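You operate a simulated robot arm through the tools that you are given. There is no shell and no other tool. Be economical: measure what you need, move in short steps, check, and stop when the job is done.

Carry out the task below with a simulated robot arm. There is one attempt and no reset: what you move stays moved.

TASK
Pull the blue end plug out of the cream core and stand it in the grey tray.
Fine: hold the core on the small round plate with the blue lever; loosen the lever at the end.

The check looks at the end state, three seconds after you hand in, the way a careful person would. Anything else that was tipped, shoved, dropped, spilled or broken makes it a failure.

THE ROBOT
A 6-joint arm with a two-finger parallel gripper, fixed in place. Base frame: the origin is at the foot of the arm, x ahead of it, y to its left, z up; the work surface is at about z = 0.8. Readings come in m, degrees, newtons and seconds.
With the tool pointing down near the work surface it reaches from about 0.24 to 0.64 m from the base axis. Its first joint turns from -66.0 to 66.0 degrees. Payload 2.7 kg.
The TCP is the grasp point between the finger pads, 0.023 m short of the fingertips. In the tool frame z runs along the fingers and y along their closing line. The gripper opens to 0.094 m. The fingers are 0.038 m wide and 0.01 m thick; the gripper's body (0.054 by 0.096 m) begins 0.039 m behind the TCP.
Orientation is told as [roll, pitch, yaw] about the base's x, y, z axes, in that order, counted from this pose: with the fingers straight down and closing along the base's y, the tool's x points along the base's -x, its y along +y and its z along -z.

THE INTERFACE
- The arm moves only by the tool drive_tool. Its argument "moves" is a list of rows, each a list of 2 entries, a list of its own where there are three numbers: the shift along the tool's x, y, z in m, then the turn, a rotation vector about the tool's x, y, z in degrees. In form: [[[x, y, z], [wx, wy, wz]], ...]. A call has 1 to 8 rows; each row shifts and turns the commanded pose from where the row before left it, along the tool's axes as they then stand. "jaw" is the gripper command, from -1 (shut) to 1 (fully open), values between in proportion, set as the call begins (left out, the last holds). A row lasts 0.2 s, in which the tool goes at most 0.05 m and 8.6 degrees; a call with a longer step from one row to the next is refused whole, and so is a gripper value outside its range. Where a pose cannot be reached the arm comes as near as it can. A force on the tool above 70 N (or 10 N above the force at the start of the call, whichever is more), or a blocked arm, ends the call early, and 0.2 s more pass. Each finger travels about 0.045 m/s and halts on what it meets, pressing with about 36 N; the grip force reading is that of the motor and also rises with nothing between the fingers. The clock runs only during rows and for 0.2 s after the last one: add rows that do not move to give the fingers time. The reply holds the time, the measured pose of the TCP, the force on the tool along the base axes, the opening and the grip force, in the units named above and with some noise.
- Cameras (640 x 400 px; columns grow to the right, rows downward): "scene" is fixed at [0.0828, -0.4413, 1.4021]; the picture's right is [0.69, -0.72, 0.00], its down [-0.42, -0.40, -0.81] and it looks along [0.59, 0.56, -0.58] (base axes); focal length 363 px, centre (320, 200). "wrist" rides on the gripper at [-0.039, 0, -0.044] in the tool frame; the picture's right is [0.00, -1.00, 0.00], its down [0.97, 0.00, -0.24] and it looks along [0.24, 0.00, 0.97] (tool axes); focal length 218 px, centre (320, 200). There is no depth. A picture from a camera that has moved, and an enlarged one, comes with that camera's place and axes in the base frame and with its lens.
- grab_frame(camera): a new picture of that camera. No time passes.
- enlarge(camera, box): a new picture of the part [left, top, right, bottom] of that camera's present view, enlarged. No time passes.
- finish_job(): hands the job in; it is judged then, once.

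Work in short steps. Places have to be worked out from the pictures, the camera data and where the tool is seen: move nearer, look again, correct. Check each grasp and each placing, and mend what went wrong. You have 120 turns and 64 pictures in all, those below and enlarged ones among them. Open the gripper and draw the arm clear of the work before you hand the job in, unless the task says otherwise; then end with one line.

The tools are called after ">>>" by a JSON object that holds its "op" and its "data". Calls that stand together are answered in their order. drive_tool: Moves the arm, as the interface text tells. Its arguments: {"type":"object","properties":{"moves":{"type":"array","items":{"type":"array"}},"jaw":{"type":"number"}},"required":["moves"]} The other tools are called the same way: grab_frame (camera) takes a picture; enlarge (camera, box) takes an enlarged picture of a part of a camera's view; finish_job () hands the job in.

At the start:

```text
clock: 0.0
eef_pos: [0.4251, 0.0899, 1.1522]
tcp_rot: [0.0, -0.1, 0.0]
contact_force: [0.2, -0.1, -0.5]
finger_gap: 0.0941
finger_force: 0.1
```

scene: 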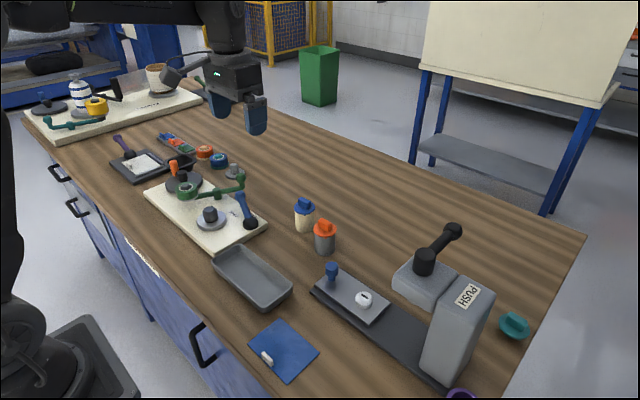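
wrist: 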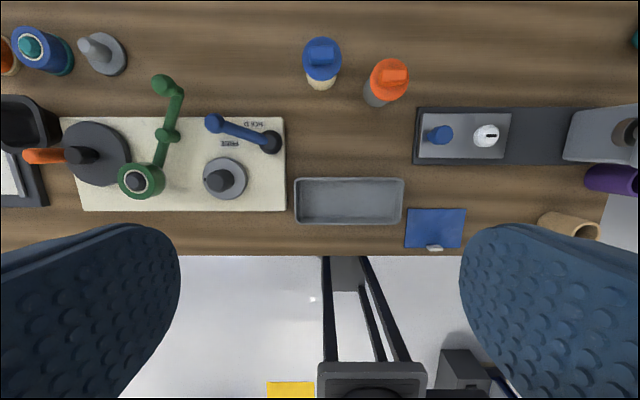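

I'll look closer at the fixture, the cream core with blue plug, and the tray.

>>> {"op": "enlarge", "data": {"camera": "scene", "box": [130, 130, 350, 310]}}

>>> {"op": "enlarge", "data": {"camera": "wrist", "box": [60, 20, 420, 240]}}

>>> {"op": "enlarge", "data": {"camera": "scene", "box": [280, 185, 350, 260]}}

```text
2.22 times, centred on (240, 220) of scene
camera zoom: at [0.0828, -0.4413, 1.4021], right [0.69, -0.72, 0.0], down [-0.42, -0.4, -0.81], along [0.59, 0.56, -0.58], focal length 807 px, centre (498, 156)
```

zoom: 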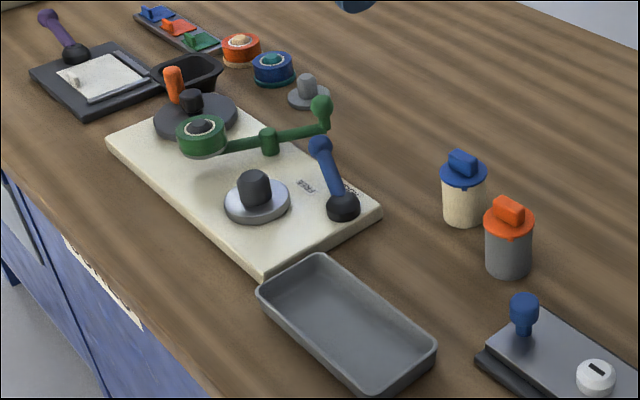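

```text
1.78 times, centred on (240, 130) of wrist
camera zoom: at [0.4637, 0.0911, 1.1962], right [0.0, -1.0, 0.0], down [-0.97, 0.0, 0.24], along [-0.24, 0.0, -0.97], focal length 388 px, centre (462, 324)
```

zoom: 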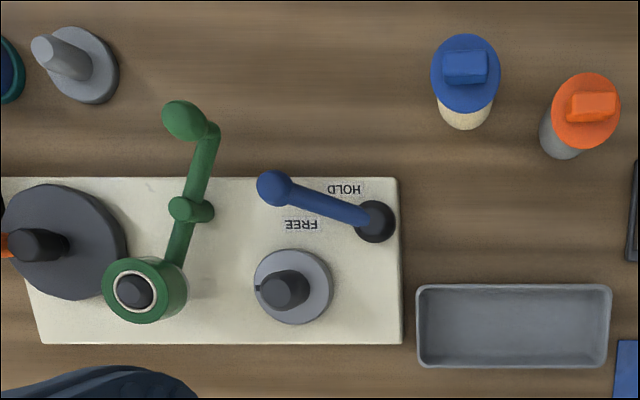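

```text
5.33 times, centred on (315, 222) of scene
camera zoom: at [0.0828, -0.4413, 1.4021], right [0.69, -0.72, 0.0], down [-0.42, -0.4, -0.81], along [0.59, 0.56, -0.58], focal length 1937 px, centre (347, 80)
```

zoom: 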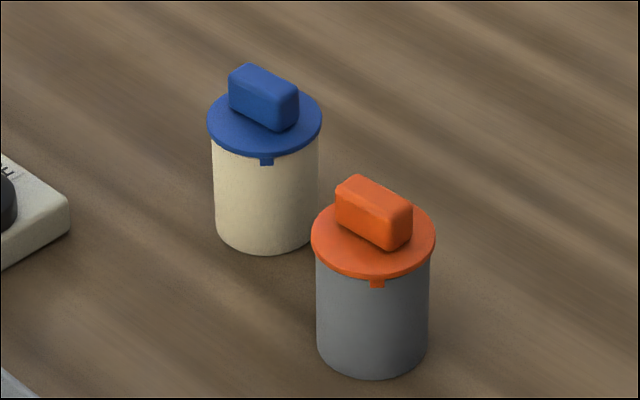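

The cream core with blue plug stands at about (0.575, 0.088), the round plate is at about (0.41, 0.25), the lever pivot is at about (0.47, 0.17) and the tray is at about (0.36, 0.04). I'll move the camera over the plate and lever to read HOLD/FREE.

>>> {"op": "drive_tool", "data": {"moves": [[[-0.005, 0.0325, 0.025], [0, 0, 0]], [[-0.005, 0.0325, 0.025], [0, 0, 0]], [[-0.005, 0.0325, 0.025], [0, 0, 0]], [[-0.005, 0.0325, 0.025], [0, 0, 0]], [[0, 0, 0], [0, 0, 0]]]}}

>>> {"op": "enlarge", "data": {"camera": "wrist", "box": [160, 20, 480, 220]}}

```text
clock: 1.2
eef_pos: [0.4446, 0.2192, 1.052]
tcp_rot: [0.0, -0.2, 0.0]
contact_force: [-0.9, -0.9, -0.9]
finger_gap: 0.0942
finger_force: 0.1
```

```text
2.00 times, centred on (320, 120) of wrist
camera zoom: at [0.483, 0.2218, 1.0959], right [0.0, -1.0, 0.0], down [-0.97, 0.0, 0.24], along [-0.24, 0.0, -0.97], focal length 436 px, centre (320, 360)
```

zoom: 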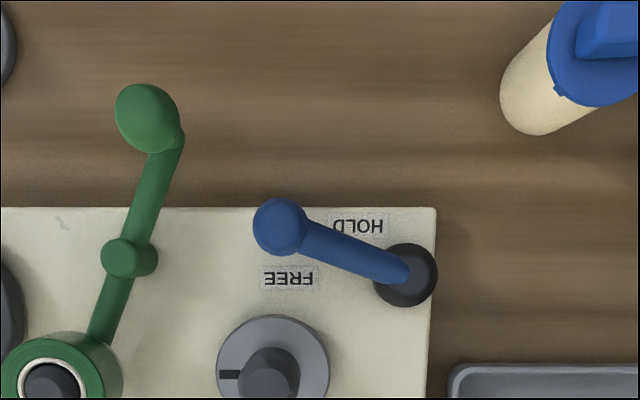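

The lever now points between HOLD and FREE, and it looks like it turns about the black pivot. Next I'll look at the core from above.

>>> {"op": "drive_tool", "data": {"moves": [[[-0.02, -0.0325, 0.01], [0, 0, 0]], [[-0.02, -0.0325, 0.01], [0, 0, 0]], [[-0.02, -0.0325, 0.01], [0, 0, 0]], [[-0.02, -0.0325, 0.01], [0, 0, 0]], [[0, 0, 0], [0, 0, 0]]]}}

>>> {"op": "grab_frame", "data": {"camera": "wrist"}}

>>> {"op": "enlarge", "data": {"camera": "scene", "box": [170, 150, 270, 250]}}

```text
clock: 2.4
eef_pos: [0.5258, 0.0896, 1.0137]
tcp_rot: [0.0, -0.1, 0.0]
contact_force: [0.3, 0.5, 0.5]
finger_gap: 0.0937
finger_force: 0.1
```

```text
57 pictures are left
camera wrist: at [0.5649, 0.0905, 1.0583], right [0.0, -1.0, 0.0], down [-0.97, 0.0, 0.24], along [-0.24, 0.0, -0.97], focal length 218 px, centre (320, 200)
```

wrist: 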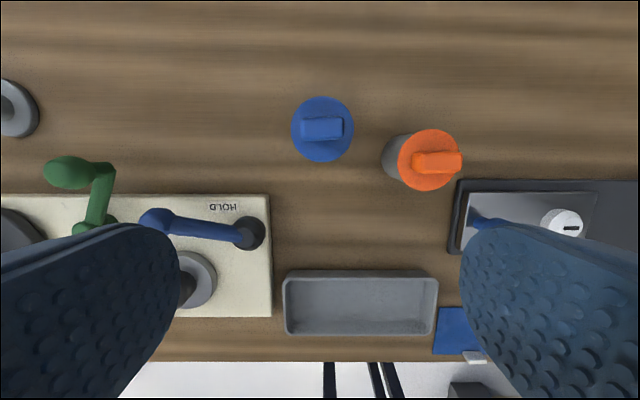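

```text
4.00 times, centred on (220, 200) of scene
camera zoom: at [0.0828, -0.4413, 1.4021], right [0.69, -0.72, 0.0], down [-0.42, -0.4, -0.81], along [0.59, 0.56, -0.58], focal length 1453 px, centre (720, 200)
```

zoom: 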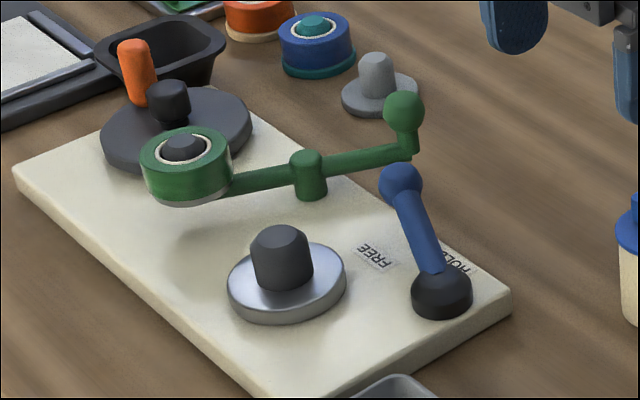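

I want a closer view of the peg and of the core's underside edge for any keying features.

>>> {"op": "enlarge", "data": {"camera": "scene", "box": [190, 190, 240, 235]}}

>>> {"op": "enlarge", "data": {"camera": "wrist", "box": [270, 80, 370, 180]}}

```text
8.89 times, centred on (215, 212) of scene
camera zoom: at [0.0828, -0.4413, 1.4021], right [0.69, -0.72, 0.0], down [-0.42, -0.4, -0.81], along [0.59, 0.56, -0.58], focal length 3229 px, centre (1253, 89)
```

zoom: 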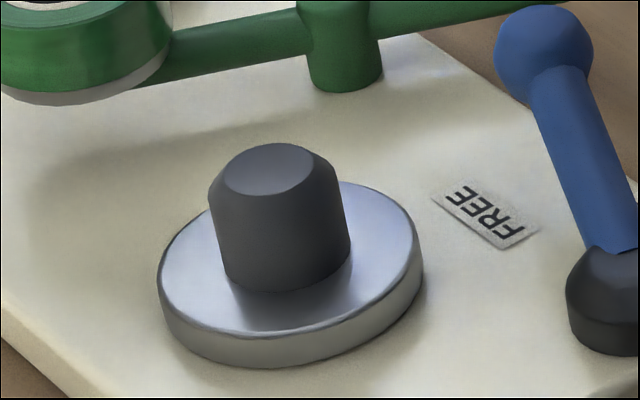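

```text
4.00 times, centred on (320, 130) of wrist
camera zoom: at [0.5649, 0.0905, 1.0583], right [0.0, -1.0, 0.0], down [-0.97, 0.0, 0.24], along [-0.24, 0.0, -0.97], focal length 873 px, centre (320, 480)
```

zoom: 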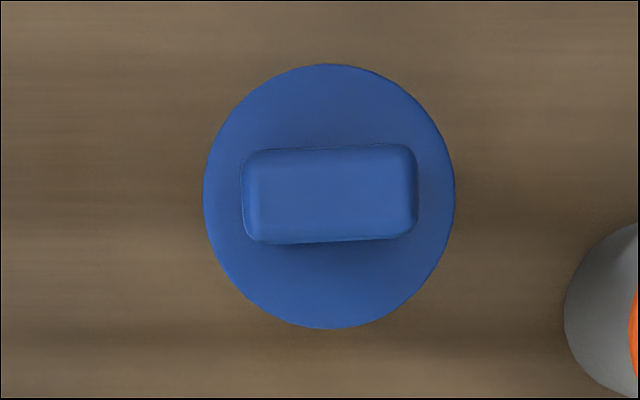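

The core axis is at about (0.579, 0.0885), the lid top is at about z 0.868, and the tab (33×16 mm, long along y) tops out at about 0.885. The peg is a round chamfered cylinder. I'll move above the tab with the jaws partly closed.

>>> {"op": "drive_tool", "data": {"moves": [[[-0.018, -0.0003, 0.026], [0, 0, 0]], [[-0.018, -0.0004, 0.026], [0, 0, 0]], [[-0.0172, -0.0004, 0.026], [0, 0, 0]], [[0, 0, 0], [0, 0, 0]]], "jaw": 0.28}}

>>> {"op": "enlarge", "data": {"camera": "scene", "box": [260, 150, 360, 250]}}

>>> {"op": "grab_frame", "data": {"camera": "wrist"}}

```text
clock: 3.4
eef_pos: [0.5795, 0.0894, 0.9361]
tcp_rot: [0.0, -0.1, 0.0]
contact_force: [0.2, 0.3, 0.4]
finger_gap: 0.06
finger_force: 0.0
```

```text
4.00 times, centred on (310, 200) of scene
camera zoom: at [0.0828, -0.4413, 1.4021], right [0.69, -0.72, 0.0], down [-0.42, -0.4, -0.81], along [0.59, 0.56, -0.58], focal length 1453 px, centre (360, 200)
```

zoom: 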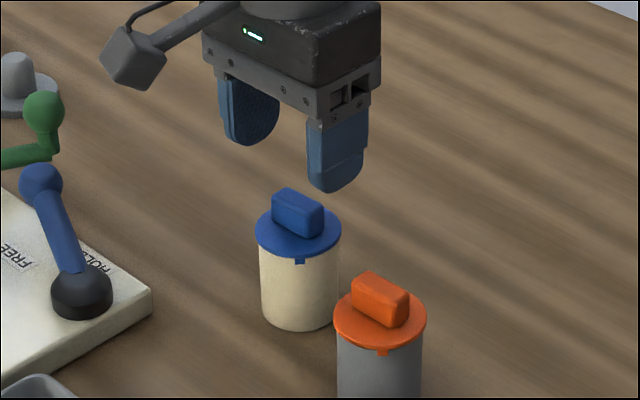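

```text
52 pictures are left
camera wrist: at [0.6174, 0.0911, 0.9793], right [0.0, -1.0, 0.0], down [-0.97, 0.0, 0.24], along [-0.24, 0.0, -0.97], focal length 218 px, centre (320, 200)
```

wrist: 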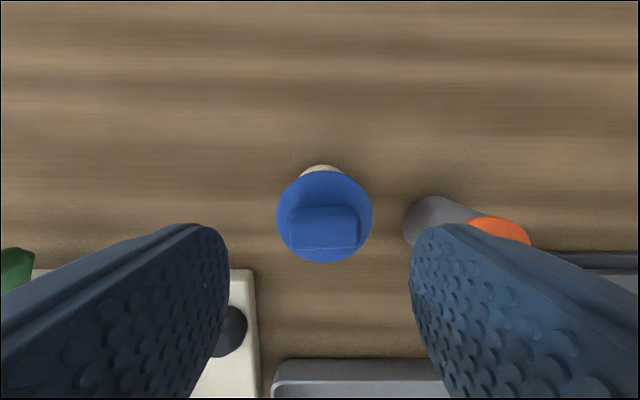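

The tab lies centred between the fingers. I'll lower to TCP z ≈ 0.897 (tips ≈ 0.874, just above the lid) and look.

>>> {"op": "drive_tool", "data": {"moves": [[[0, 0, 0.02], [0, 0, 0]], [[0, 0, 0.019], [0, 0, 0]], [[0, 0, 0], [0, 0, 0]]]}}

>>> {"op": "enlarge", "data": {"camera": "scene", "box": [280, 170, 340, 220]}}

```text
clock: 4.2
eef_pos: [0.5795, 0.09, 0.8957]
tcp_rot: [0.0, -0.1, 0.1]
contact_force: [-0.1, -0.2, -0.9]
finger_gap: 0.0602
finger_force: 0.1
```

```text
8.00 times, centred on (310, 195) of scene
camera zoom: at [0.0828, -0.4413, 1.4021], right [0.69, -0.72, 0.0], down [-0.42, -0.4, -0.81], along [0.59, 0.56, -0.58], focal length 2906 px, centre (400, 240)
```

zoom: 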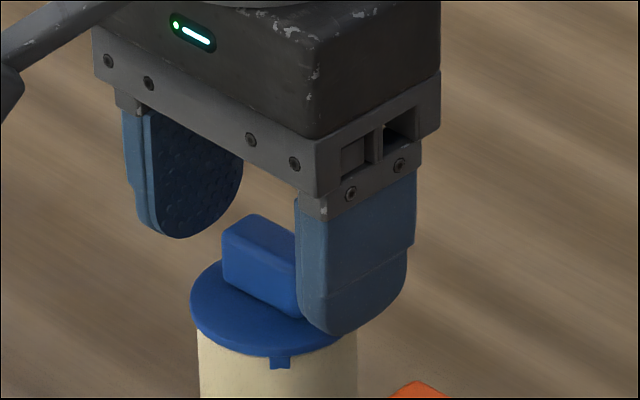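

The tips are just above the lid on either side of the tab. I'll shift 1 mm in -y and close on the tab.

>>> {"op": "drive_tool", "data": {"moves": [[[0, -0.001, 0], [0, 0, 0]], [[0, 0, 0], [0, 0, 0]], [[0, 0, 0], [0, 0, 0]], [[0, 0, 0], [0, 0, 0]]], "jaw": -1}}

>>> {"op": "enlarge", "data": {"camera": "scene", "box": [270, 160, 350, 250]}}

```text
clock: 5.2
eef_pos: [0.5795, 0.0888, 0.8952]
tcp_rot: [0.0, -0.1, -0.1]
contact_force: [0.7, 0.1, -0.3]
finger_gap: 0.0326
finger_force: 36.4
```

```text
4.44 times, centred on (310, 205) of scene
camera zoom: at [0.0828, -0.4413, 1.4021], right [0.69, -0.72, 0.0], down [-0.42, -0.4, -0.81], along [0.59, 0.56, -0.58], focal length 1614 px, centre (364, 178)
```

zoom: 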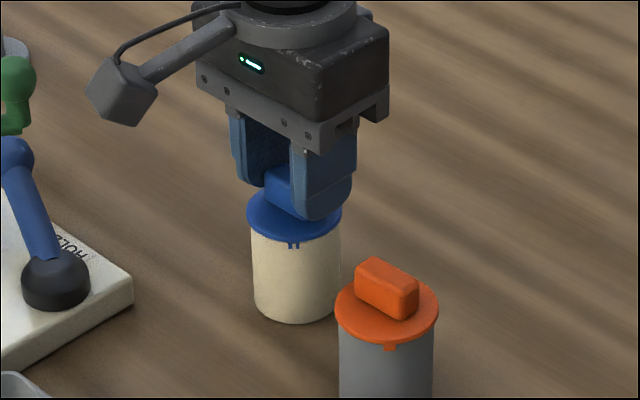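

The tab is gripped at 32.6 mm. I'll lift slowly by about 2 cm and check that the core comes along.

>>> {"op": "drive_tool", "data": {"moves": [[[0, 0, -0.003], [0, 0, 0]], [[0, 0, -0.004], [0, 0, 0]], [[0, 0, -0.006], [0, 0, 0]], [[0, 0, -0.007], [0, 0, 0]], [[0, 0, 0], [0, 0, 0]]]}}

>>> {"op": "enlarge", "data": {"camera": "scene", "box": [270, 150, 350, 240]}}

```text
clock: 6.4
eef_pos: [0.5777, 0.0877, 0.9155]
tcp_rot: [0.0, -0.1, 0.1]
contact_force: [-0.5, -0.5, -1.1]
finger_gap: 0.0326
finger_force: 35.7
```

```text
4.44 times, centred on (310, 195) of scene
camera zoom: at [0.0828, -0.4413, 1.4021], right [0.69, -0.72, 0.0], down [-0.42, -0.4, -0.81], along [0.59, 0.56, -0.58], focal length 1614 px, centre (364, 222)
```

zoom: 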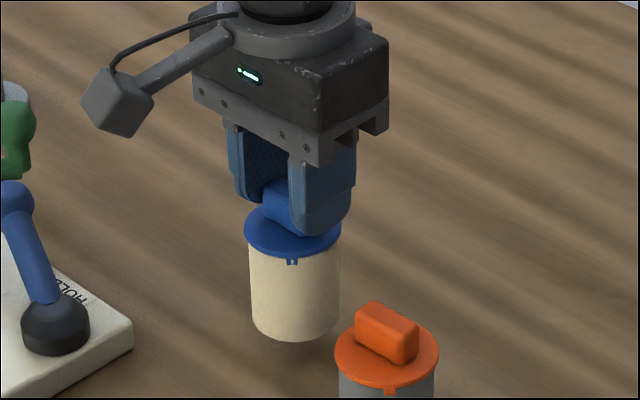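

The core lifts with the plug. I'll raise to about z 1.03, then carry it to just short of the plate (x ≈ 0.36, y ≈ 0.25) so the camera can see the peg.

>>> {"op": "drive_tool", "data": {"moves": [[[0, 0, -0.02], [0, 0, 0]], [[0, 0, -0.035], [0, 0, 0]], [[0, 0, -0.035], [0, 0, 0]], [[0, 0, -0.025], [0, 0, 0]], [[0, 0, 0], [0, 0, 0]]]}}

>>> {"op": "drive_tool", "data": {"moves": [[[0.02, 0.015, 0], [0, 0, 0]], [[0.033, 0.0245, 0], [0, 0, 0]], [[0.033, 0.0245, 0], [0, 0, 0]], [[0.033, 0.0245, 0], [0, 0, 0]], [[0.033, 0.0245, 0], [0, 0, 0]], [[0.033, 0.0245, 0], [0, 0, 0]], [[0.033, 0.0245, 0], [0, 0, 0]], [[0, 0, 0], [0, 0, 0]]]}}

>>> {"op": "grab_frame", "data": {"camera": "wrist"}}

>>> {"op": "grab_frame", "data": {"camera": "scene"}}

```text
clock: 7.6
eef_pos: [0.5776, 0.0891, 1.0315]
tcp_rot: [-0.1, -0.2, 0.0]
contact_force: [-0.2, 0.5, -1.2]
finger_gap: 0.0328
finger_force: 35.9
```

```text
clock: 9.4
eef_pos: [0.3601, 0.2502, 1.0316]
tcp_rot: [0.0, -0.2, -0.1]
contact_force: [0.6, -0.1, -0.5]
finger_gap: 0.0325
finger_force: 35.7
```

```text
48 pictures are left
camera wrist: at [0.3991, 0.2516, 1.0753], right [0.0, -1.0, 0.0], down [-0.97, 0.0, 0.24], along [-0.24, 0.0, -0.97], focal length 218 px, centre (320, 200)
```

wrist: 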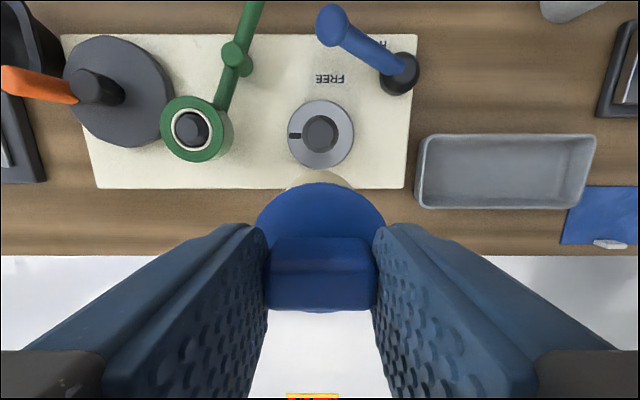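

```text
47 pictures are left
```

scene: 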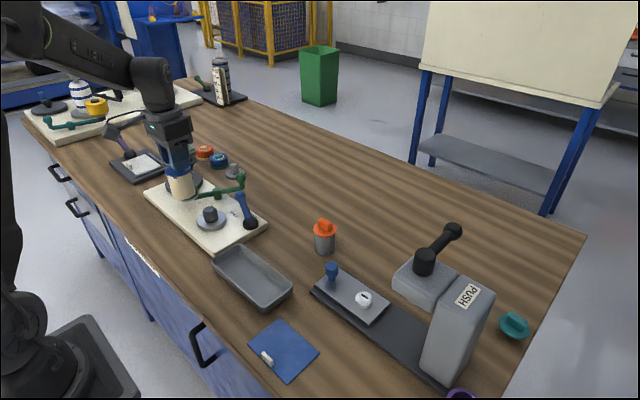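

The plate is clearly visible, so I'll zoom in to measure the peg.

>>> {"op": "enlarge", "data": {"camera": "wrist", "box": [260, 80, 380, 200]}}

```text
3.33 times, centred on (320, 140) of wrist
camera zoom: at [0.3991, 0.2516, 1.0753], right [0.0, -1.0, 0.0], down [-0.97, 0.0, 0.24], along [-0.24, 0.0, -0.97], focal length 728 px, centre (320, 400)
```

zoom: 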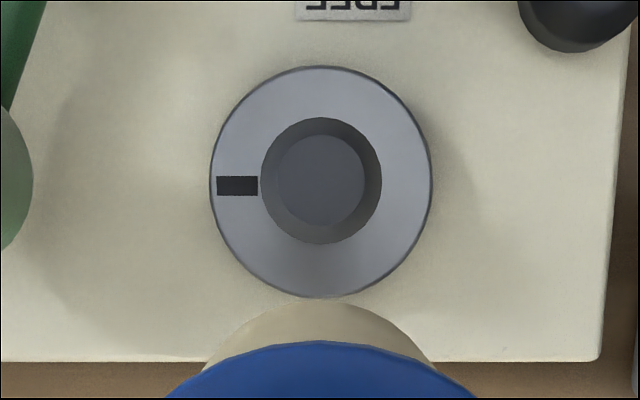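

I'll check the dark mark on the plate from the scene camera, to see whether it is raised, and also the core in hand.

>>> {"op": "enlarge", "data": {"camera": "scene", "box": [150, 150, 240, 240]}}

```text
4.44 times, centred on (195, 195) of scene
camera zoom: at [0.0828, -0.4412, 1.4021], right [0.69, -0.72, 0.0], down [-0.42, -0.4, -0.81], along [0.59, 0.56, -0.58], focal length 1614 px, centre (876, 222)
```

zoom: 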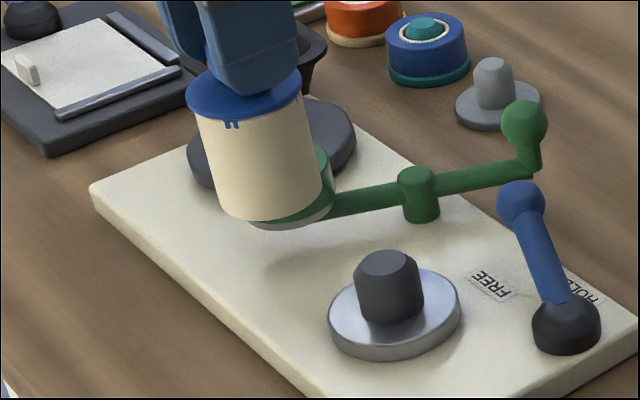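

I'll zoom in on the core's rim feature.

>>> {"op": "enlarge", "data": {"camera": "scene", "box": [172, 160, 202, 184]}}

>>> {"op": "enlarge", "data": {"camera": "scene", "box": [308, 215, 342, 260]}}

```text
16.00 times, centred on (187, 172) of scene
camera zoom: at [0.0828, -0.4412, 1.4021], right [0.69, -0.72, 0.0], down [-0.42, -0.4, -0.81], along [0.59, 0.56, -0.58], focal length 5812 px, centre (2448, 648)
```

zoom: 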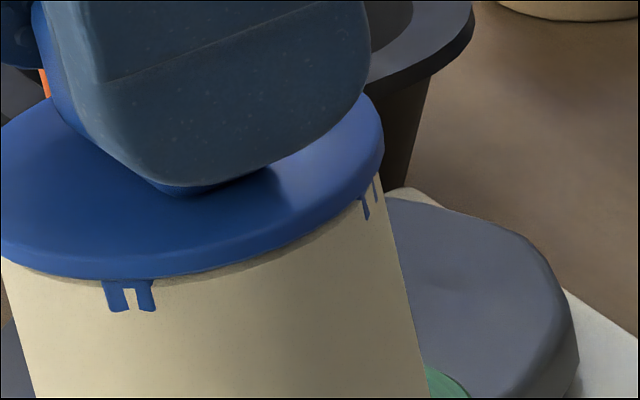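

```text
8.89 times, centred on (325, 238) of scene
camera zoom: at [0.0828, -0.4412, 1.4021], right [0.69, -0.72, 0.0], down [-0.42, -0.4, -0.81], along [0.59, 0.56, -0.58], focal length 3229 px, centre (276, -133)
```

zoom: 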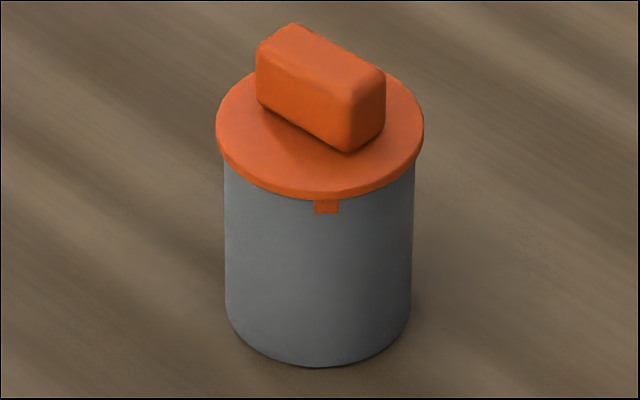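

The dark mark looks flat, and the peg's chamfer gives about 4 mm of capture. I place the peg axis at about (0.4103, 0.2512). I'll move over it and lower until the core bottom is just above the peg top.

>>> {"op": "drive_tool", "data": {"moves": [[[-0.025, 0.0005, 0], [0, 0, 0]], [[-0.0252, 0.0005, 0], [0, 0, 0]], [[0, 0, 0.025], [0, 0, 0]], [[0, 0, 0.025], [0, 0, 0]], [[0, 0, 0], [0, 0, 0]]]}}

>>> {"op": "enlarge", "data": {"camera": "scene", "box": [160, 140, 260, 240]}}

>>> {"op": "grab_frame", "data": {"camera": "wrist"}}

```text
clock: 10.6
eef_pos: [0.4073, 0.251, 0.9818]
tcp_rot: [0.0, 0.0, 0.0]
contact_force: [0.0, 0.0, -1.4]
finger_gap: 0.0324
finger_force: 35.8
```

```text
4.00 times, centred on (210, 190) of scene
camera zoom: at [0.0828, -0.4412, 1.4021], right [0.69, -0.72, 0.0], down [-0.42, -0.4, -0.81], along [0.59, 0.56, -0.58], focal length 1453 px, centre (760, 240)
```

zoom: 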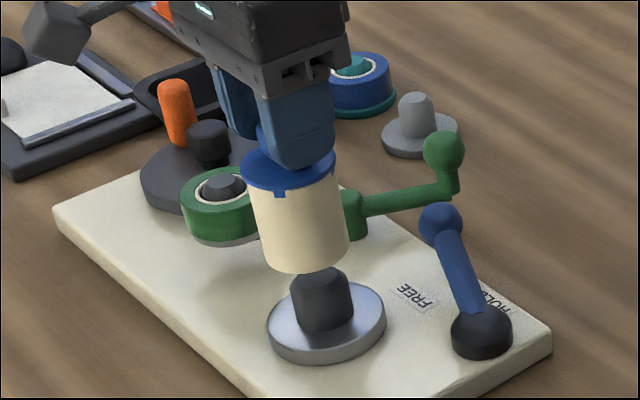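

```text
41 pictures are left
camera wrist: at [0.4475, 0.2519, 1.0249], right [0.0, -1.0, 0.0], down [-0.97, 0.0, 0.24], along [-0.24, 0.0, -0.97], focal length 218 px, centre (320, 200)
```

wrist: 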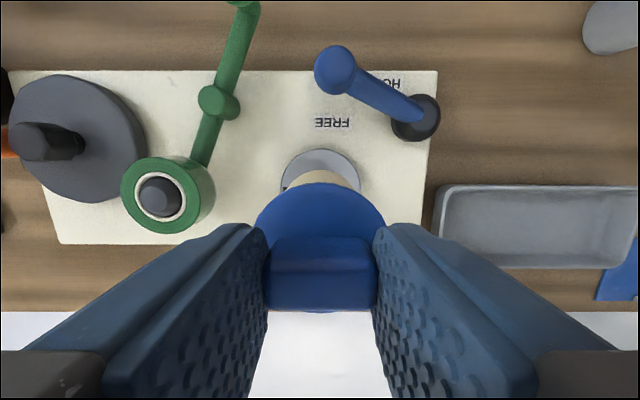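

I'll zoom the wrist view to measure the offset between core and plate more precisely.

>>> {"op": "enlarge", "data": {"camera": "wrist", "box": [260, 130, 380, 205]}}

```text
5.33 times, centred on (320, 168) of wrist
camera zoom: at [0.4475, 0.2519, 1.0249], right [0.0, -1.0, 0.0], down [-0.97, 0.0, 0.24], along [-0.24, 0.0, -0.97], focal length 1164 px, centre (320, 373)
```

zoom: 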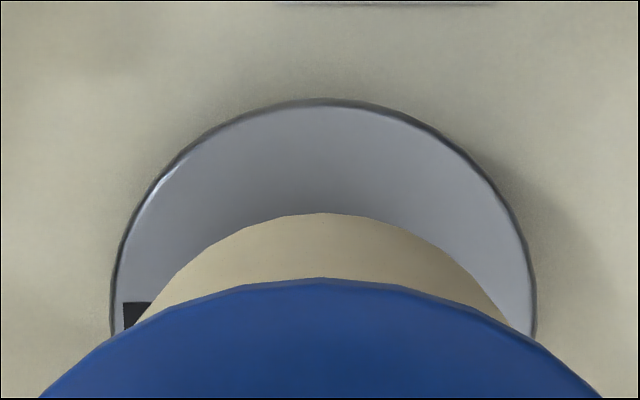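

The plate axis is at about x 0.410 and the core axis is about 2 mm short of it, while y agrees. I'll shift +2 mm in x and lower gently by 2 cm.

>>> {"op": "drive_tool", "data": {"moves": [[[-0.002, 0, 0], [0, 0, 0]], [[0, 0, 0.005], [0, 0, 0]], [[0, 0, 0.005], [0, 0, 0]], [[0, 0, 0.005], [0, 0, 0]], [[0, 0, 0.005], [0, 0, 0]], [[0, 0, 0], [0, 0, 0]]]}}

>>> {"op": "enlarge", "data": {"camera": "scene", "box": [180, 150, 250, 230]}}

```text
clock: 12.0
eef_pos: [0.4124, 0.2503, 0.9588]
tcp_rot: [0.0, -0.1, 0.0]
contact_force: [0.0, -1.2, -1.5]
finger_gap: 0.0326
finger_force: 35.8
```

```text
5.00 times, centred on (215, 190) of scene
camera zoom: at [0.0828, -0.4412, 1.4021], right [0.69, -0.72, 0.0], down [-0.42, -0.4, -0.81], along [0.59, 0.56, -0.58], focal length 1816 px, centre (845, 250)
```

zoom: 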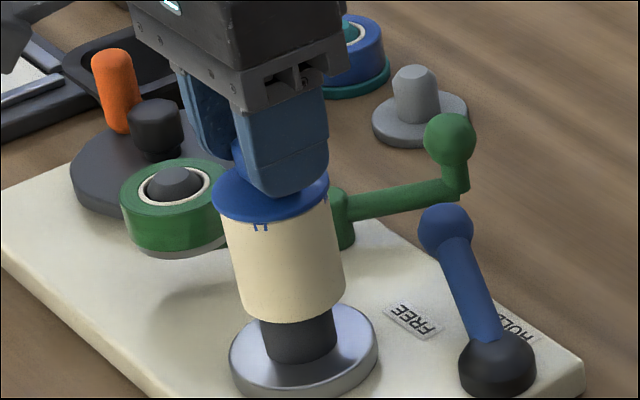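

No contact yet and the alignment looks good. I'll continue down in small steps.

>>> {"op": "drive_tool", "data": {"moves": [[[0, 0, 0.003], [0, 0, 0]], [[0, 0, 0.003], [0, 0, 0]], [[0, 0, 0.003], [0, 0, 0]], [[0, 0, 0], [0, 0, 0]]]}}

>>> {"op": "drive_tool", "data": {"moves": [[[0, 0, 0.003], [0, 0, 0]], [[0, 0, 0.003], [0, 0, 0]], [[0, 0, 0.002], [0, 0, 0]], [[0, 0, 0], [0, 0, 0]]]}}

>>> {"op": "enlarge", "data": {"camera": "scene", "box": [180, 150, 250, 230]}}

```text
clock: 13.0
eef_pos: [0.412, 0.2503, 0.9497]
tcp_rot: [0.0, -0.2, 0.0]
contact_force: [1.1, 0.4, -0.7]
finger_gap: 0.0327
finger_force: 35.9
```

```text
clock: 14.0
eef_pos: [0.4109, 0.2511, 0.9428]
tcp_rot: [0.0, 0.0, 0.0]
contact_force: [0.9, -0.2, -0.2]
finger_gap: 0.0323
finger_force: 36.0
```

```text
5.00 times, centred on (215, 190) of scene
camera zoom: at [0.0828, -0.4412, 1.4021], right [0.69, -0.72, 0.0], down [-0.42, -0.4, -0.81], along [0.59, 0.56, -0.58], focal length 1816 px, centre (845, 250)
```

zoom: 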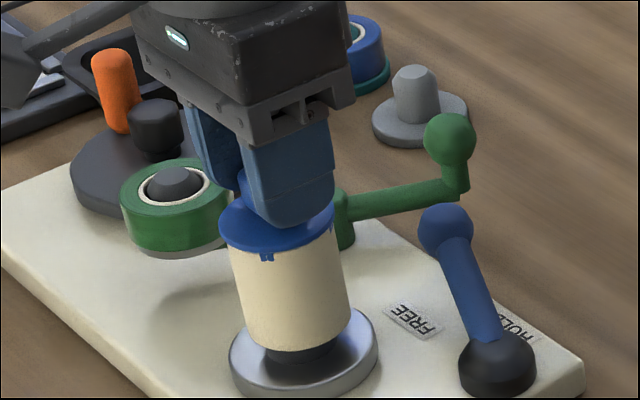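

The core is sliding over the peg with hardly any force. I'll keep going down to the plate.

>>> {"op": "drive_tool", "data": {"moves": [[[0, 0, 0.003], [0, 0, 0]], [[0, 0, 0.003], [0, 0, 0]], [[0, 0, 0.002], [0, 0, 0]], [[0, 0, 0], [0, 0, 0]]]}}

>>> {"op": "enlarge", "data": {"camera": "scene", "box": [180, 150, 250, 230]}}

```text
clock: 15.0
eef_pos: [0.412, 0.25, 0.936]
tcp_rot: [0.0, 0.0, 0.0]
contact_force: [0.1, -0.1, -0.7]
finger_gap: 0.0323
finger_force: 35.7
```

```text
5.00 times, centred on (215, 190) of scene
camera zoom: at [0.0828, -0.4412, 1.4021], right [0.69, -0.72, 0.0], down [-0.42, -0.4, -0.81], along [0.59, 0.56, -0.58], focal length 1816 px, centre (845, 250)
```

zoom: 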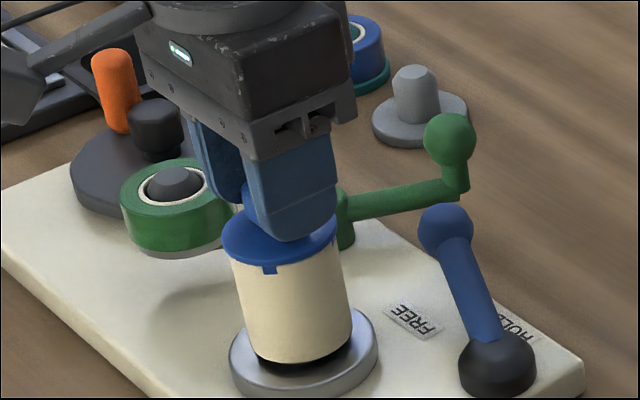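

There is still a small dark gap under the core, so I'll go down a few more millimetres until it seats.

>>> {"op": "drive_tool", "data": {"moves": [[[0, 0, 0.002], [0, 0, 0]], [[0, 0, 0.002], [0, 0, 0]], [[0, 0, 0], [0, 0, 0]]]}}

>>> {"op": "enlarge", "data": {"camera": "scene", "box": [195, 170, 245, 230]}}

```text
clock: 15.8
eef_pos: [0.4118, 0.2489, 0.9319]
tcp_rot: [0.1, -0.1, 0.0]
contact_force: [-0.9, 0.7, 0.1]
finger_gap: 0.0323
finger_force: 35.7
```

```text
6.67 times, centred on (220, 200) of scene
camera zoom: at [0.0828, -0.4412, 1.4021], right [0.69, -0.72, 0.0], down [-0.42, -0.4, -0.81], along [0.59, 0.56, -0.58], focal length 2422 px, centre (987, 200)
```

zoom: 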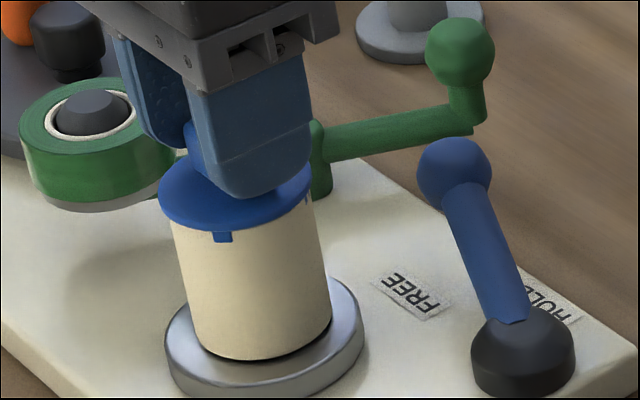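

Only a hairline of shadow remains. One or two millimetres more should seat it firmly.

>>> {"op": "drive_tool", "data": {"moves": [[[0, 0, 0.0015], [0, 0, 0]], [[0, 0, 0.001], [0, 0, 0]], [[0, 0, 0], [0, 0, 0]]]}}

>>> {"op": "enlarge", "data": {"camera": "scene", "box": [195, 170, 245, 230]}}

```text
clock: 16.6
eef_pos: [0.411, 0.2499, 0.9305]
tcp_rot: [0.0, -0.2, 0.0]
contact_force: [-9.4, -4.5, 20.7]
finger_gap: 0.0324
finger_force: 35.9
```

```text
6.67 times, centred on (220, 200) of scene
camera zoom: at [0.0823, -0.4415, 1.402], right [0.69, -0.72, 0.0], down [-0.42, -0.4, -0.81], along [0.59, 0.56, -0.58], focal length 2422 px, centre (987, 200)
```

zoom: 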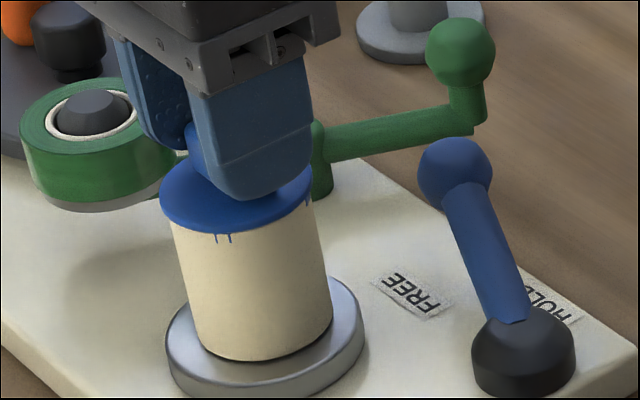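

Contact at 20 N shows the core is seated. I'll open the jaws and rise clear.

>>> {"op": "drive_tool", "data": {"moves": [[[0, 0, -0.001], [0, 0, 0]], [[0, 0, 0], [0, 0, 0]], [[0, 0, 0], [0, 0, 0]]], "jaw": 0.28}}

>>> {"op": "drive_tool", "data": {"moves": [[[0, 0, -0.02], [0, 0, 0]], [[0, 0, -0.04], [0, 0, 0]], [[0, 0, -0.04], [0, 0, 0]], [[0, 0, 0], [0, 0, 0]]]}}

>>> {"op": "grab_frame", "data": {"camera": "wrist"}}

>>> {"op": "enlarge", "data": {"camera": "scene", "box": [180, 150, 270, 240]}}

```text
clock: 17.4
eef_pos: [0.4119, 0.2499, 0.9289]
tcp_rot: [0.1, -0.2, 0.1]
contact_force: [0.6, 0.2, 0.5]
finger_gap: 0.06
finger_force: 0.0
```

```text
clock: 18.4
eef_pos: [0.4136, 0.2518, 1.0305]
tcp_rot: [-0.1, 0.0, 0.0]
contact_force: [0.3, 0.1, -0.1]
finger_gap: 0.0603
finger_force: 0.1
```

```text
34 pictures are left
camera wrist: at [0.4525, 0.2522, 1.0748], right [0.0, -1.0, 0.0], down [-0.97, 0.0, 0.24], along [-0.24, 0.0, -0.97], focal length 218 px, centre (320, 200)
```

wrist: 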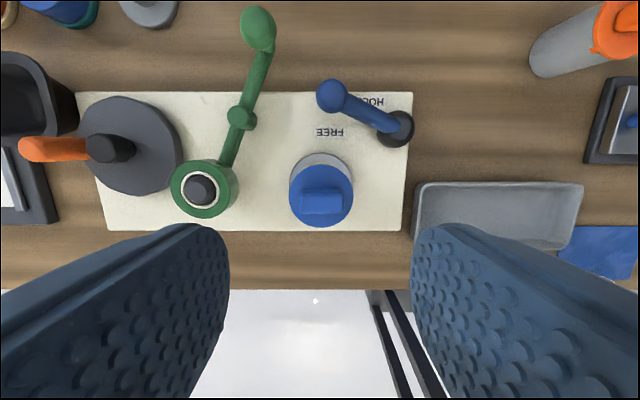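

```text
4.44 times, centred on (225, 195) of scene
camera zoom: at [0.0828, -0.4413, 1.4021], right [0.69, -0.72, 0.0], down [-0.42, -0.4, -0.81], along [0.59, 0.56, -0.58], focal length 1614 px, centre (742, 222)
```

zoom: 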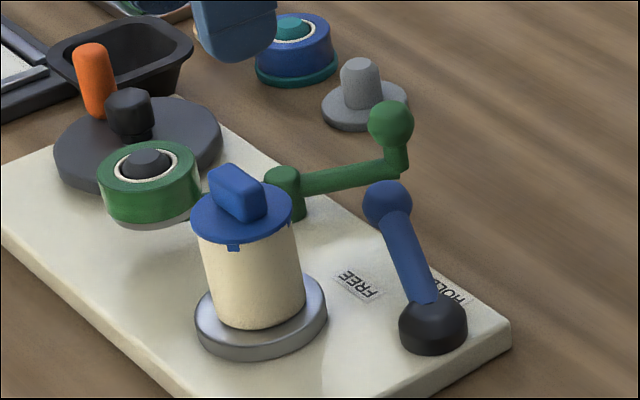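

The core sits on the plate. By triangulation the lever knob is at about (0.495, 0.2425, 0.8645) with radius about 15 mm, and the pivot is at about (0.471, 0.171). I'll yaw the hand about 71° so the fingers straddle the knob tangentially, starting with rotation in place up high.

>>> {"op": "drive_tool", "data": {"moves": [[[0, 0, 0], [0, 0, -8]], [[0, 0, 0], [0, 0, -8]], [[0, 0, 0], [0, 0, -8]], [[0, 0, 0], [0, 0, -8]], [[0, 0, 0], [0, 0, -8]], [[0, 0, 0], [0, 0, -8]], [[0, 0, 0], [0, 0, -8]], [[0, 0, 0], [0, 0, -8]]], "jaw": 0.1}}

```text
clock: 20.2
eef_pos: [0.4131, 0.2508, 1.0291]
tcp_rot: [-0.1, 0.0, 64.2]
contact_force: [0.1, -0.1, 0.2]
finger_gap: 0.0516
finger_force: 0.1
```

Yaw works as expected. Next I'll finish the turn and move above the knob at z ≈ 0.96.

>>> {"op": "drive_tool", "data": {"moves": [[[0, 0, 0], [0, 0, -7]], [[-0.0063, -0.0269, 0.0233], [0, 0, 0]], [[-0.0063, -0.0269, 0.0233], [0, 0, 0]], [[-0.0062, -0.027, 0.0233], [0, 0, 0]], [[0, 0, 0], [0, 0, 0]]]}}

>>> {"op": "grab_frame", "data": {"camera": "wrist"}}

```text
clock: 21.4
eef_pos: [0.4962, 0.2418, 0.9609]
tcp_rot: [-0.2, 0.0, 71.2]
contact_force: [-0.4, 0.1, 0.0]
finger_gap: 0.0516
finger_force: 0.1
```

```text
32 pictures are left
camera wrist: at [0.5079, 0.2801, 1.0048], right [0.95, -0.32, 0.0], down [-0.32, -0.92, 0.24], along [-0.08, -0.23, -0.97], focal length 218 px, centre (320, 200)
```

wrist: 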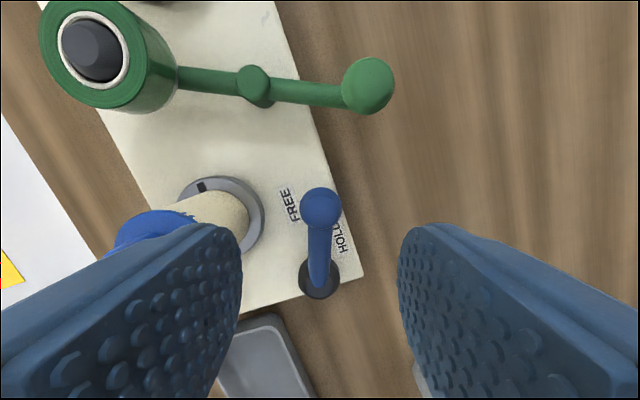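

The knob is centred between the fingers, with FREE on the left and HOLD on the right of the lever. I'll lower to straddle it at TCP z ≈ 0.882.

>>> {"op": "drive_tool", "data": {"moves": [[[0, 0, 0.03], [0, 0, 0]], [[0, 0, 0.03], [0, 0, 0]], [[0, 0, 0.018], [0, 0, 0]], [[0, 0, 0], [0, 0, 0]]]}}

>>> {"op": "enlarge", "data": {"camera": "scene", "box": [180, 130, 290, 240]}}

```text
clock: 22.4
eef_pos: [0.4953, 0.2421, 0.8815]
tcp_rot: [-0.1, -0.1, 71.0]
contact_force: [0.2, 0.1, -0.1]
finger_gap: 0.0518
finger_force: 0.1
```

```text
3.64 times, centred on (235, 185) of scene
camera zoom: at [0.0828, -0.4413, 1.4021], right [0.69, -0.72, 0.0], down [-0.42, -0.4, -0.81], along [0.59, 0.56, -0.58], focal length 1321 px, centre (629, 254)
```

zoom: 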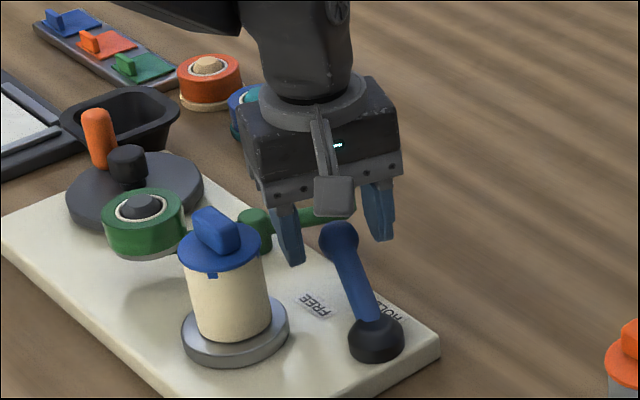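

The fingers straddle the knob with no contact. I'll sweep clockwise toward HOLD along the arc (radius ≈ 0.0755), 25° first.

>>> {"op": "drive_tool", "data": {"moves": [[[0.0003, -0.0066, 0], [0, 0, 5]], [[0.0003, -0.0066, 0], [0, 0, 5]], [[0.0003, -0.0066, 0], [0, 0, 5]], [[0.0003, -0.0066, 0], [0, 0, 5]], [[0.0003, -0.0066, 0], [0, 0, 5]], [[0, 0, 0], [0, 0, 0]]]}}

>>> {"op": "grab_frame", "data": {"camera": "wrist"}}

```text
clock: 23.8
eef_pos: [0.5235, 0.2261, 0.8815]
tcp_rot: [-0.2, -0.1, 45.9]
contact_force: [-1.0, 0.1, 0.6]
finger_gap: 0.0522
finger_force: 0.3
```

```text
30 pictures are left
camera wrist: at [0.5498, 0.2548, 0.9268], right [0.72, -0.7, 0.0], down [-0.68, -0.7, 0.24], along [-0.17, -0.17, -0.97], focal length 218 px, centre (320, 200)
```

wrist: 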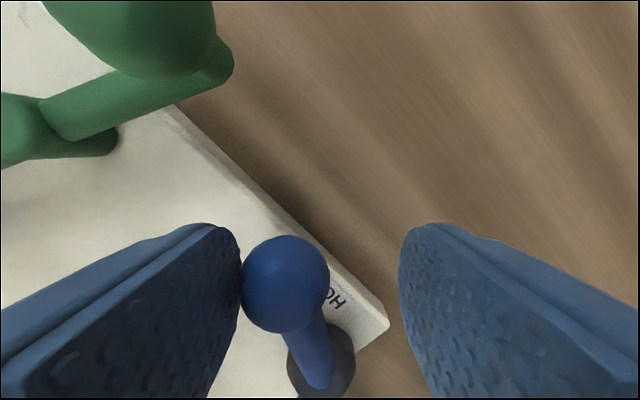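

The lever follows the left finger with little resistance. I'll continue toward HOLD.

>>> {"op": "drive_tool", "data": {"moves": [[[0.0003, -0.0066, 0], [0, 0, 5]], [[0.0003, -0.0066, 0], [0, 0, 5]], [[0.0003, -0.0066, 0], [0, 0, 5]], [[0, 0, 0], [0, 0, 0]]]}}

>>> {"op": "grab_frame", "data": {"camera": "wrist"}}

```text
clock: 24.8
eef_pos: [0.535, 0.2099, 0.8821]
tcp_rot: [0.0, -0.1, 30.9]
contact_force: [-1.5, 1.2, -0.4]
finger_gap: 0.0521
finger_force: 0.3
```

```text
29 pictures are left
camera wrist: at [0.5688, 0.2309, 0.9259], right [0.51, -0.86, 0.0], down [-0.83, -0.5, 0.24], along [-0.21, -0.12, -0.97], focal length 218 px, centre (320, 200)
```

wrist: 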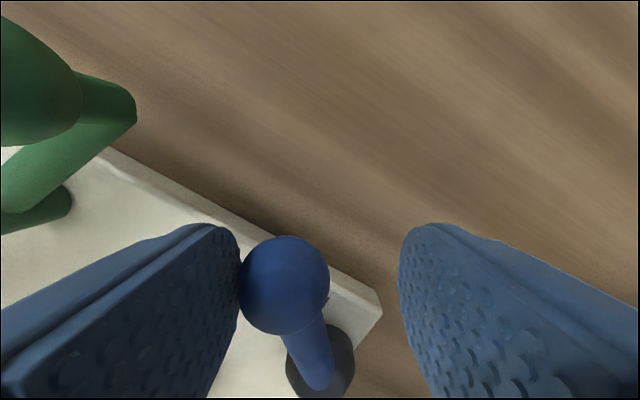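

It is still moving freely, so I'll continue until it meets a stop.

>>> {"op": "drive_tool", "data": {"moves": [[[0.0003, -0.0066, 0], [0, 0, 5]], [[0.0003, -0.0066, 0], [0, 0, 5]], [[0.0003, -0.0066, 0], [0, 0, 5]], [[0, 0, 0], [0, 0, 0]]]}}

>>> {"op": "grab_frame", "data": {"camera": "wrist"}}

```text
clock: 25.8
eef_pos: [0.5419, 0.1917, 0.8818]
tcp_rot: [0.0, 0.0, 15.9]
contact_force: [0.0, 1.9, 0.8]
finger_gap: 0.0524
finger_force: 0.6
```

```text
28 pictures are left
camera wrist: at [0.5795, 0.2035, 0.9259], right [0.28, -0.96, 0.0], down [-0.93, -0.27, 0.24], along [-0.23, -0.07, -0.97], focal length 218 px, centre (320, 200)
```

wrist: 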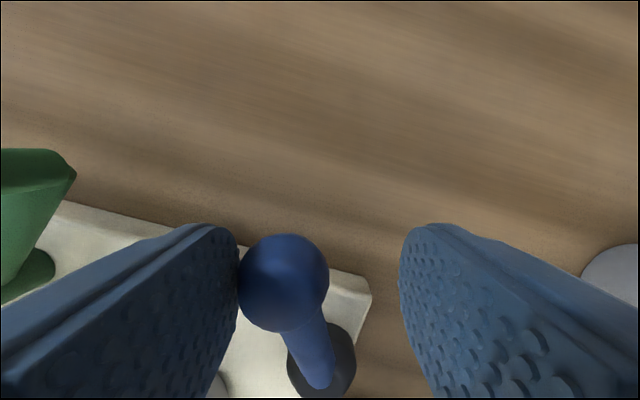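

The resistance is rising slowly, and the lever is now at about 24°. I'll continue.

>>> {"op": "drive_tool", "data": {"moves": [[[0.0003, -0.0066, 0], [0, 0, 5]], [[0.0003, -0.0066, 0], [0, 0, 5]], [[0.0003, -0.0066, 0], [0, 0, 5]], [[0, 0, 0], [0, 0, 0]]]}}

>>> {"op": "grab_frame", "data": {"camera": "wrist"}}

```text
clock: 26.8
eef_pos: [0.5479, 0.1722, 0.8832]
tcp_rot: [0.0, -0.1, 0.8]
contact_force: [0.1, 3.1, -0.6]
finger_gap: 0.0532
finger_force: 1.7
```

```text
27 pictures are left
camera wrist: at [0.585, 0.1741, 0.9265], right [0.02, -1.0, 0.0], down [-0.97, -0.02, 0.24], along [-0.24, 0.0, -0.97], focal length 218 px, centre (320, 200)
```

wrist: 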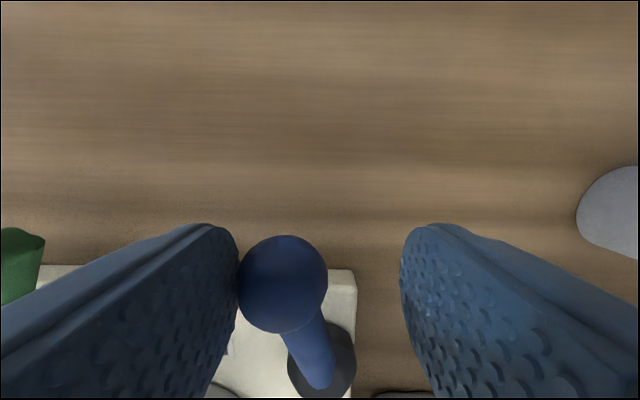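

The force is now 3 N and still rising, with the lever at about 9°. I'll keep tightening.

>>> {"op": "drive_tool", "data": {"moves": [[[0.0003, -0.0066, 0], [0, 0, 5]], [[0.0003, -0.0066, 0], [0, 0, 5]], [[0, 0, 0], [0, 0, 0]]]}}

>>> {"op": "drive_tool", "data": {"moves": [[[0.0003, -0.0066, 0], [0, 0, 5]], [[0.0003, -0.0066, 0], [0, 0, 5]], [[0, 0, 0], [0, 0, 0]]]}}

>>> {"op": "grab_frame", "data": {"camera": "wrist"}}

```text
clock: 27.6
eef_pos: [0.5456, 0.1594, 0.8833]
tcp_rot: [0.0, 0.0, -9.0]
contact_force: [1.8, 4.1, 0.0]
finger_gap: 0.0536
finger_force: 2.4
```

```text
clock: 28.4
eef_pos: [0.5398, 0.1509, 0.8813]
tcp_rot: [0.4, -0.1, -18.8]
contact_force: [1.6, 34.5, -1.9]
finger_gap: 0.0668
finger_force: 16.4
```

```text
26 pictures are left
camera wrist: at [0.5774, 0.14, 0.9266], right [-0.32, -0.95, -0.01], down [-0.92, 0.31, 0.24], along [-0.22, 0.08, -0.97], focal length 218 px, centre (320, 200)
```

wrist: 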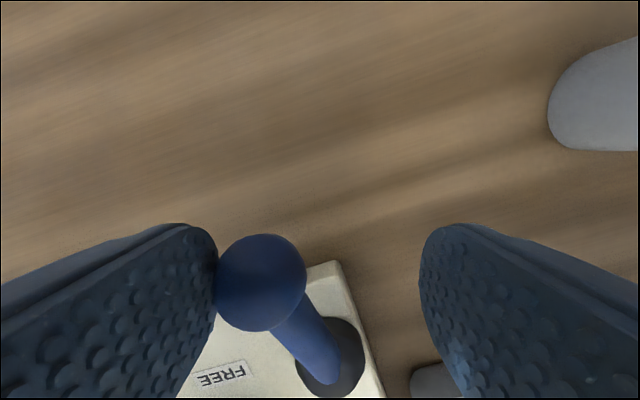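

There is a firm stop at 34 N with the lever at about 0°, so HOLD is fully tightened. I'll back off a little and check that it stays.

>>> {"op": "drive_tool", "data": {"moves": [[[0, 0.006, 0], [0, 0, 0]], [[0, 0.006, 0], [0, 0, 0]], [[0, 0, 0], [0, 0, 0]]]}}

>>> {"op": "grab_frame", "data": {"camera": "wrist"}}

```text
clock: 29.2
eef_pos: [0.5445, 0.1569, 0.8819]
tcp_rot: [0.0, 0.0, -19.1]
contact_force: [2.0, 7.3, -1.1]
finger_gap: 0.055
finger_force: 4.1
```

```text
25 pictures are left
camera wrist: at [0.5822, 0.1451, 0.9257], right [-0.33, -0.95, 0.0], down [-0.92, 0.32, 0.24], along [-0.23, 0.08, -0.97], focal length 218 px, centre (320, 200)
```

wrist: 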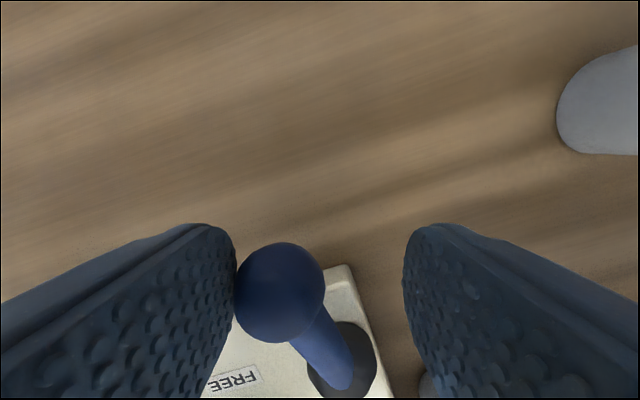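

I'll back off more so the finger is fully clear.

>>> {"op": "drive_tool", "data": {"moves": [[[0, 0.005, 0], [0, 0, 0]], [[0, 0.004, 0], [0, 0, 0]], [[0, 0, 0], [0, 0, 0]], [[0, 0, 0], [0, 0, 0]]]}}

>>> {"op": "grab_frame", "data": {"camera": "wrist"}}

```text
clock: 30.2
eef_pos: [0.5494, 0.1655, 0.8816]
tcp_rot: [0.0, -0.1, -19.0]
contact_force: [0.6, -0.5, -0.4]
finger_gap: 0.0516
finger_force: 0.1
```

```text
24 pictures are left
camera wrist: at [0.5852, 0.1546, 0.9256], right [-0.33, -0.95, 0.0], down [-0.92, 0.32, 0.24], along [-0.23, 0.08, -0.97], focal length 218 px, centre (320, 200)
```

wrist: 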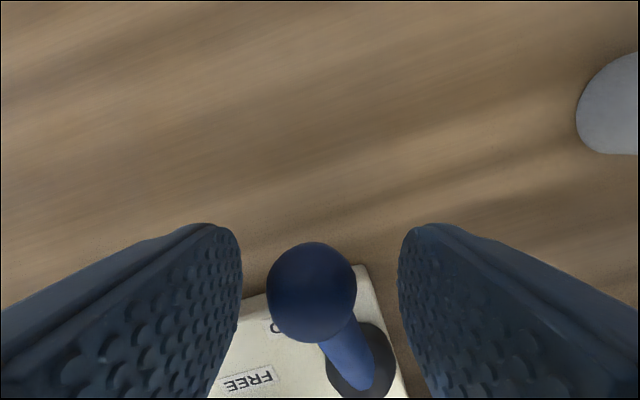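

The lever stays at HOLD. I'll rise, square the yaw back to 0, then go above the plug at (0.411, 0.250).

>>> {"op": "drive_tool", "data": {"moves": [[[0, 0, -0.035], [0, 0, 0]], [[0, 0, -0.045], [0, 0, 0]], [[0, 0, -0.045], [0, 0, 0]], [[0, 0, 0], [0, 0, -6.5]], [[0, 0, 0], [0, 0, -6.5]], [[0, 0, 0], [0, 0, -6]], [[0, 0, 0], [0, 0, 0]]], "jaw": 0.28}}

```text
clock: 31.8
eef_pos: [0.5482, 0.1656, 1.0073]
tcp_rot: [0.0, -0.2, 0.2]
contact_force: [0.1, -0.8, -0.2]
finger_gap: 0.0605
finger_force: 0.0
```

Now I'll move over the plug at z ≈ 0.96.

>>> {"op": "drive_tool", "data": {"moves": [[[0.0344, 0.0211, 0], [0, 0, 0]], [[0.0344, 0.0211, 0], [0, 0, 0]], [[0.0343, 0.0211, 0], [0, 0, 0]], [[0.0343, 0.0211, 0], [0, 0, 0]], [[0, 0, 0.03], [0, 0, 0]], [[0, 0, 0], [0, 0, 0]]]}}

>>> {"op": "grab_frame", "data": {"camera": "wrist"}}

```text
clock: 33.2
eef_pos: [0.4116, 0.2499, 0.976]
tcp_rot: [-0.1, -0.1, 0.0]
contact_force: [0.0, -0.3, 0.5]
finger_gap: 0.0601
finger_force: 0.0
```

```text
23 pictures are left
camera wrist: at [0.4503, 0.2523, 1.0205], right [0.0, -1.0, 0.0], down [-0.97, 0.0, 0.24], along [-0.24, 0.0, -0.97], focal length 218 px, centre (320, 200)
```

wrist: 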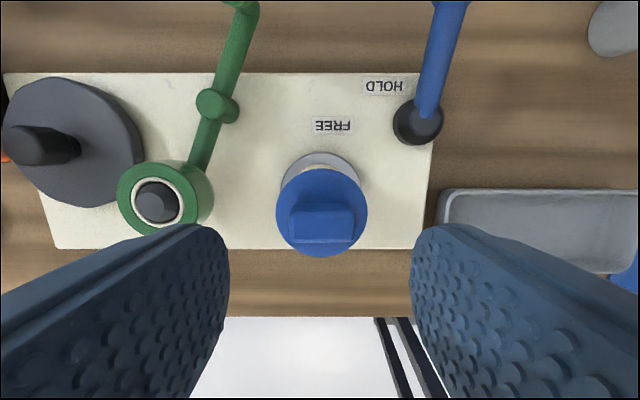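

The lever points past HOLD and the plug is centred. I'll lower to the former grip height and close on the tab.

>>> {"op": "drive_tool", "data": {"moves": [[[0, 0, 0.025], [0, 0, 0]], [[0, 0, 0.021], [0, 0, 0]], [[0, 0, 0], [0, 0, 0]]]}}

>>> {"op": "drive_tool", "data": {"moves": [[[0, 0, 0], [0, 0, 0]], [[0, 0, 0], [0, 0, 0]], [[0, 0, 0], [0, 0, 0]], [[0, 0, 0], [0, 0, 0]]], "jaw": -1}}

```text
clock: 34.0
eef_pos: [0.4126, 0.2507, 0.9303]
tcp_rot: [0.0, -0.1, 0.0]
contact_force: [-0.4, -0.3, -0.5]
finger_gap: 0.06
finger_force: 0.1
```

```text
clock: 35.0
eef_pos: [0.4113, 0.2497, 0.93]
tcp_rot: [0.0, -0.1, -0.1]
contact_force: [0.1, -1.2, -0.9]
finger_gap: 0.0323
finger_force: 35.5
```

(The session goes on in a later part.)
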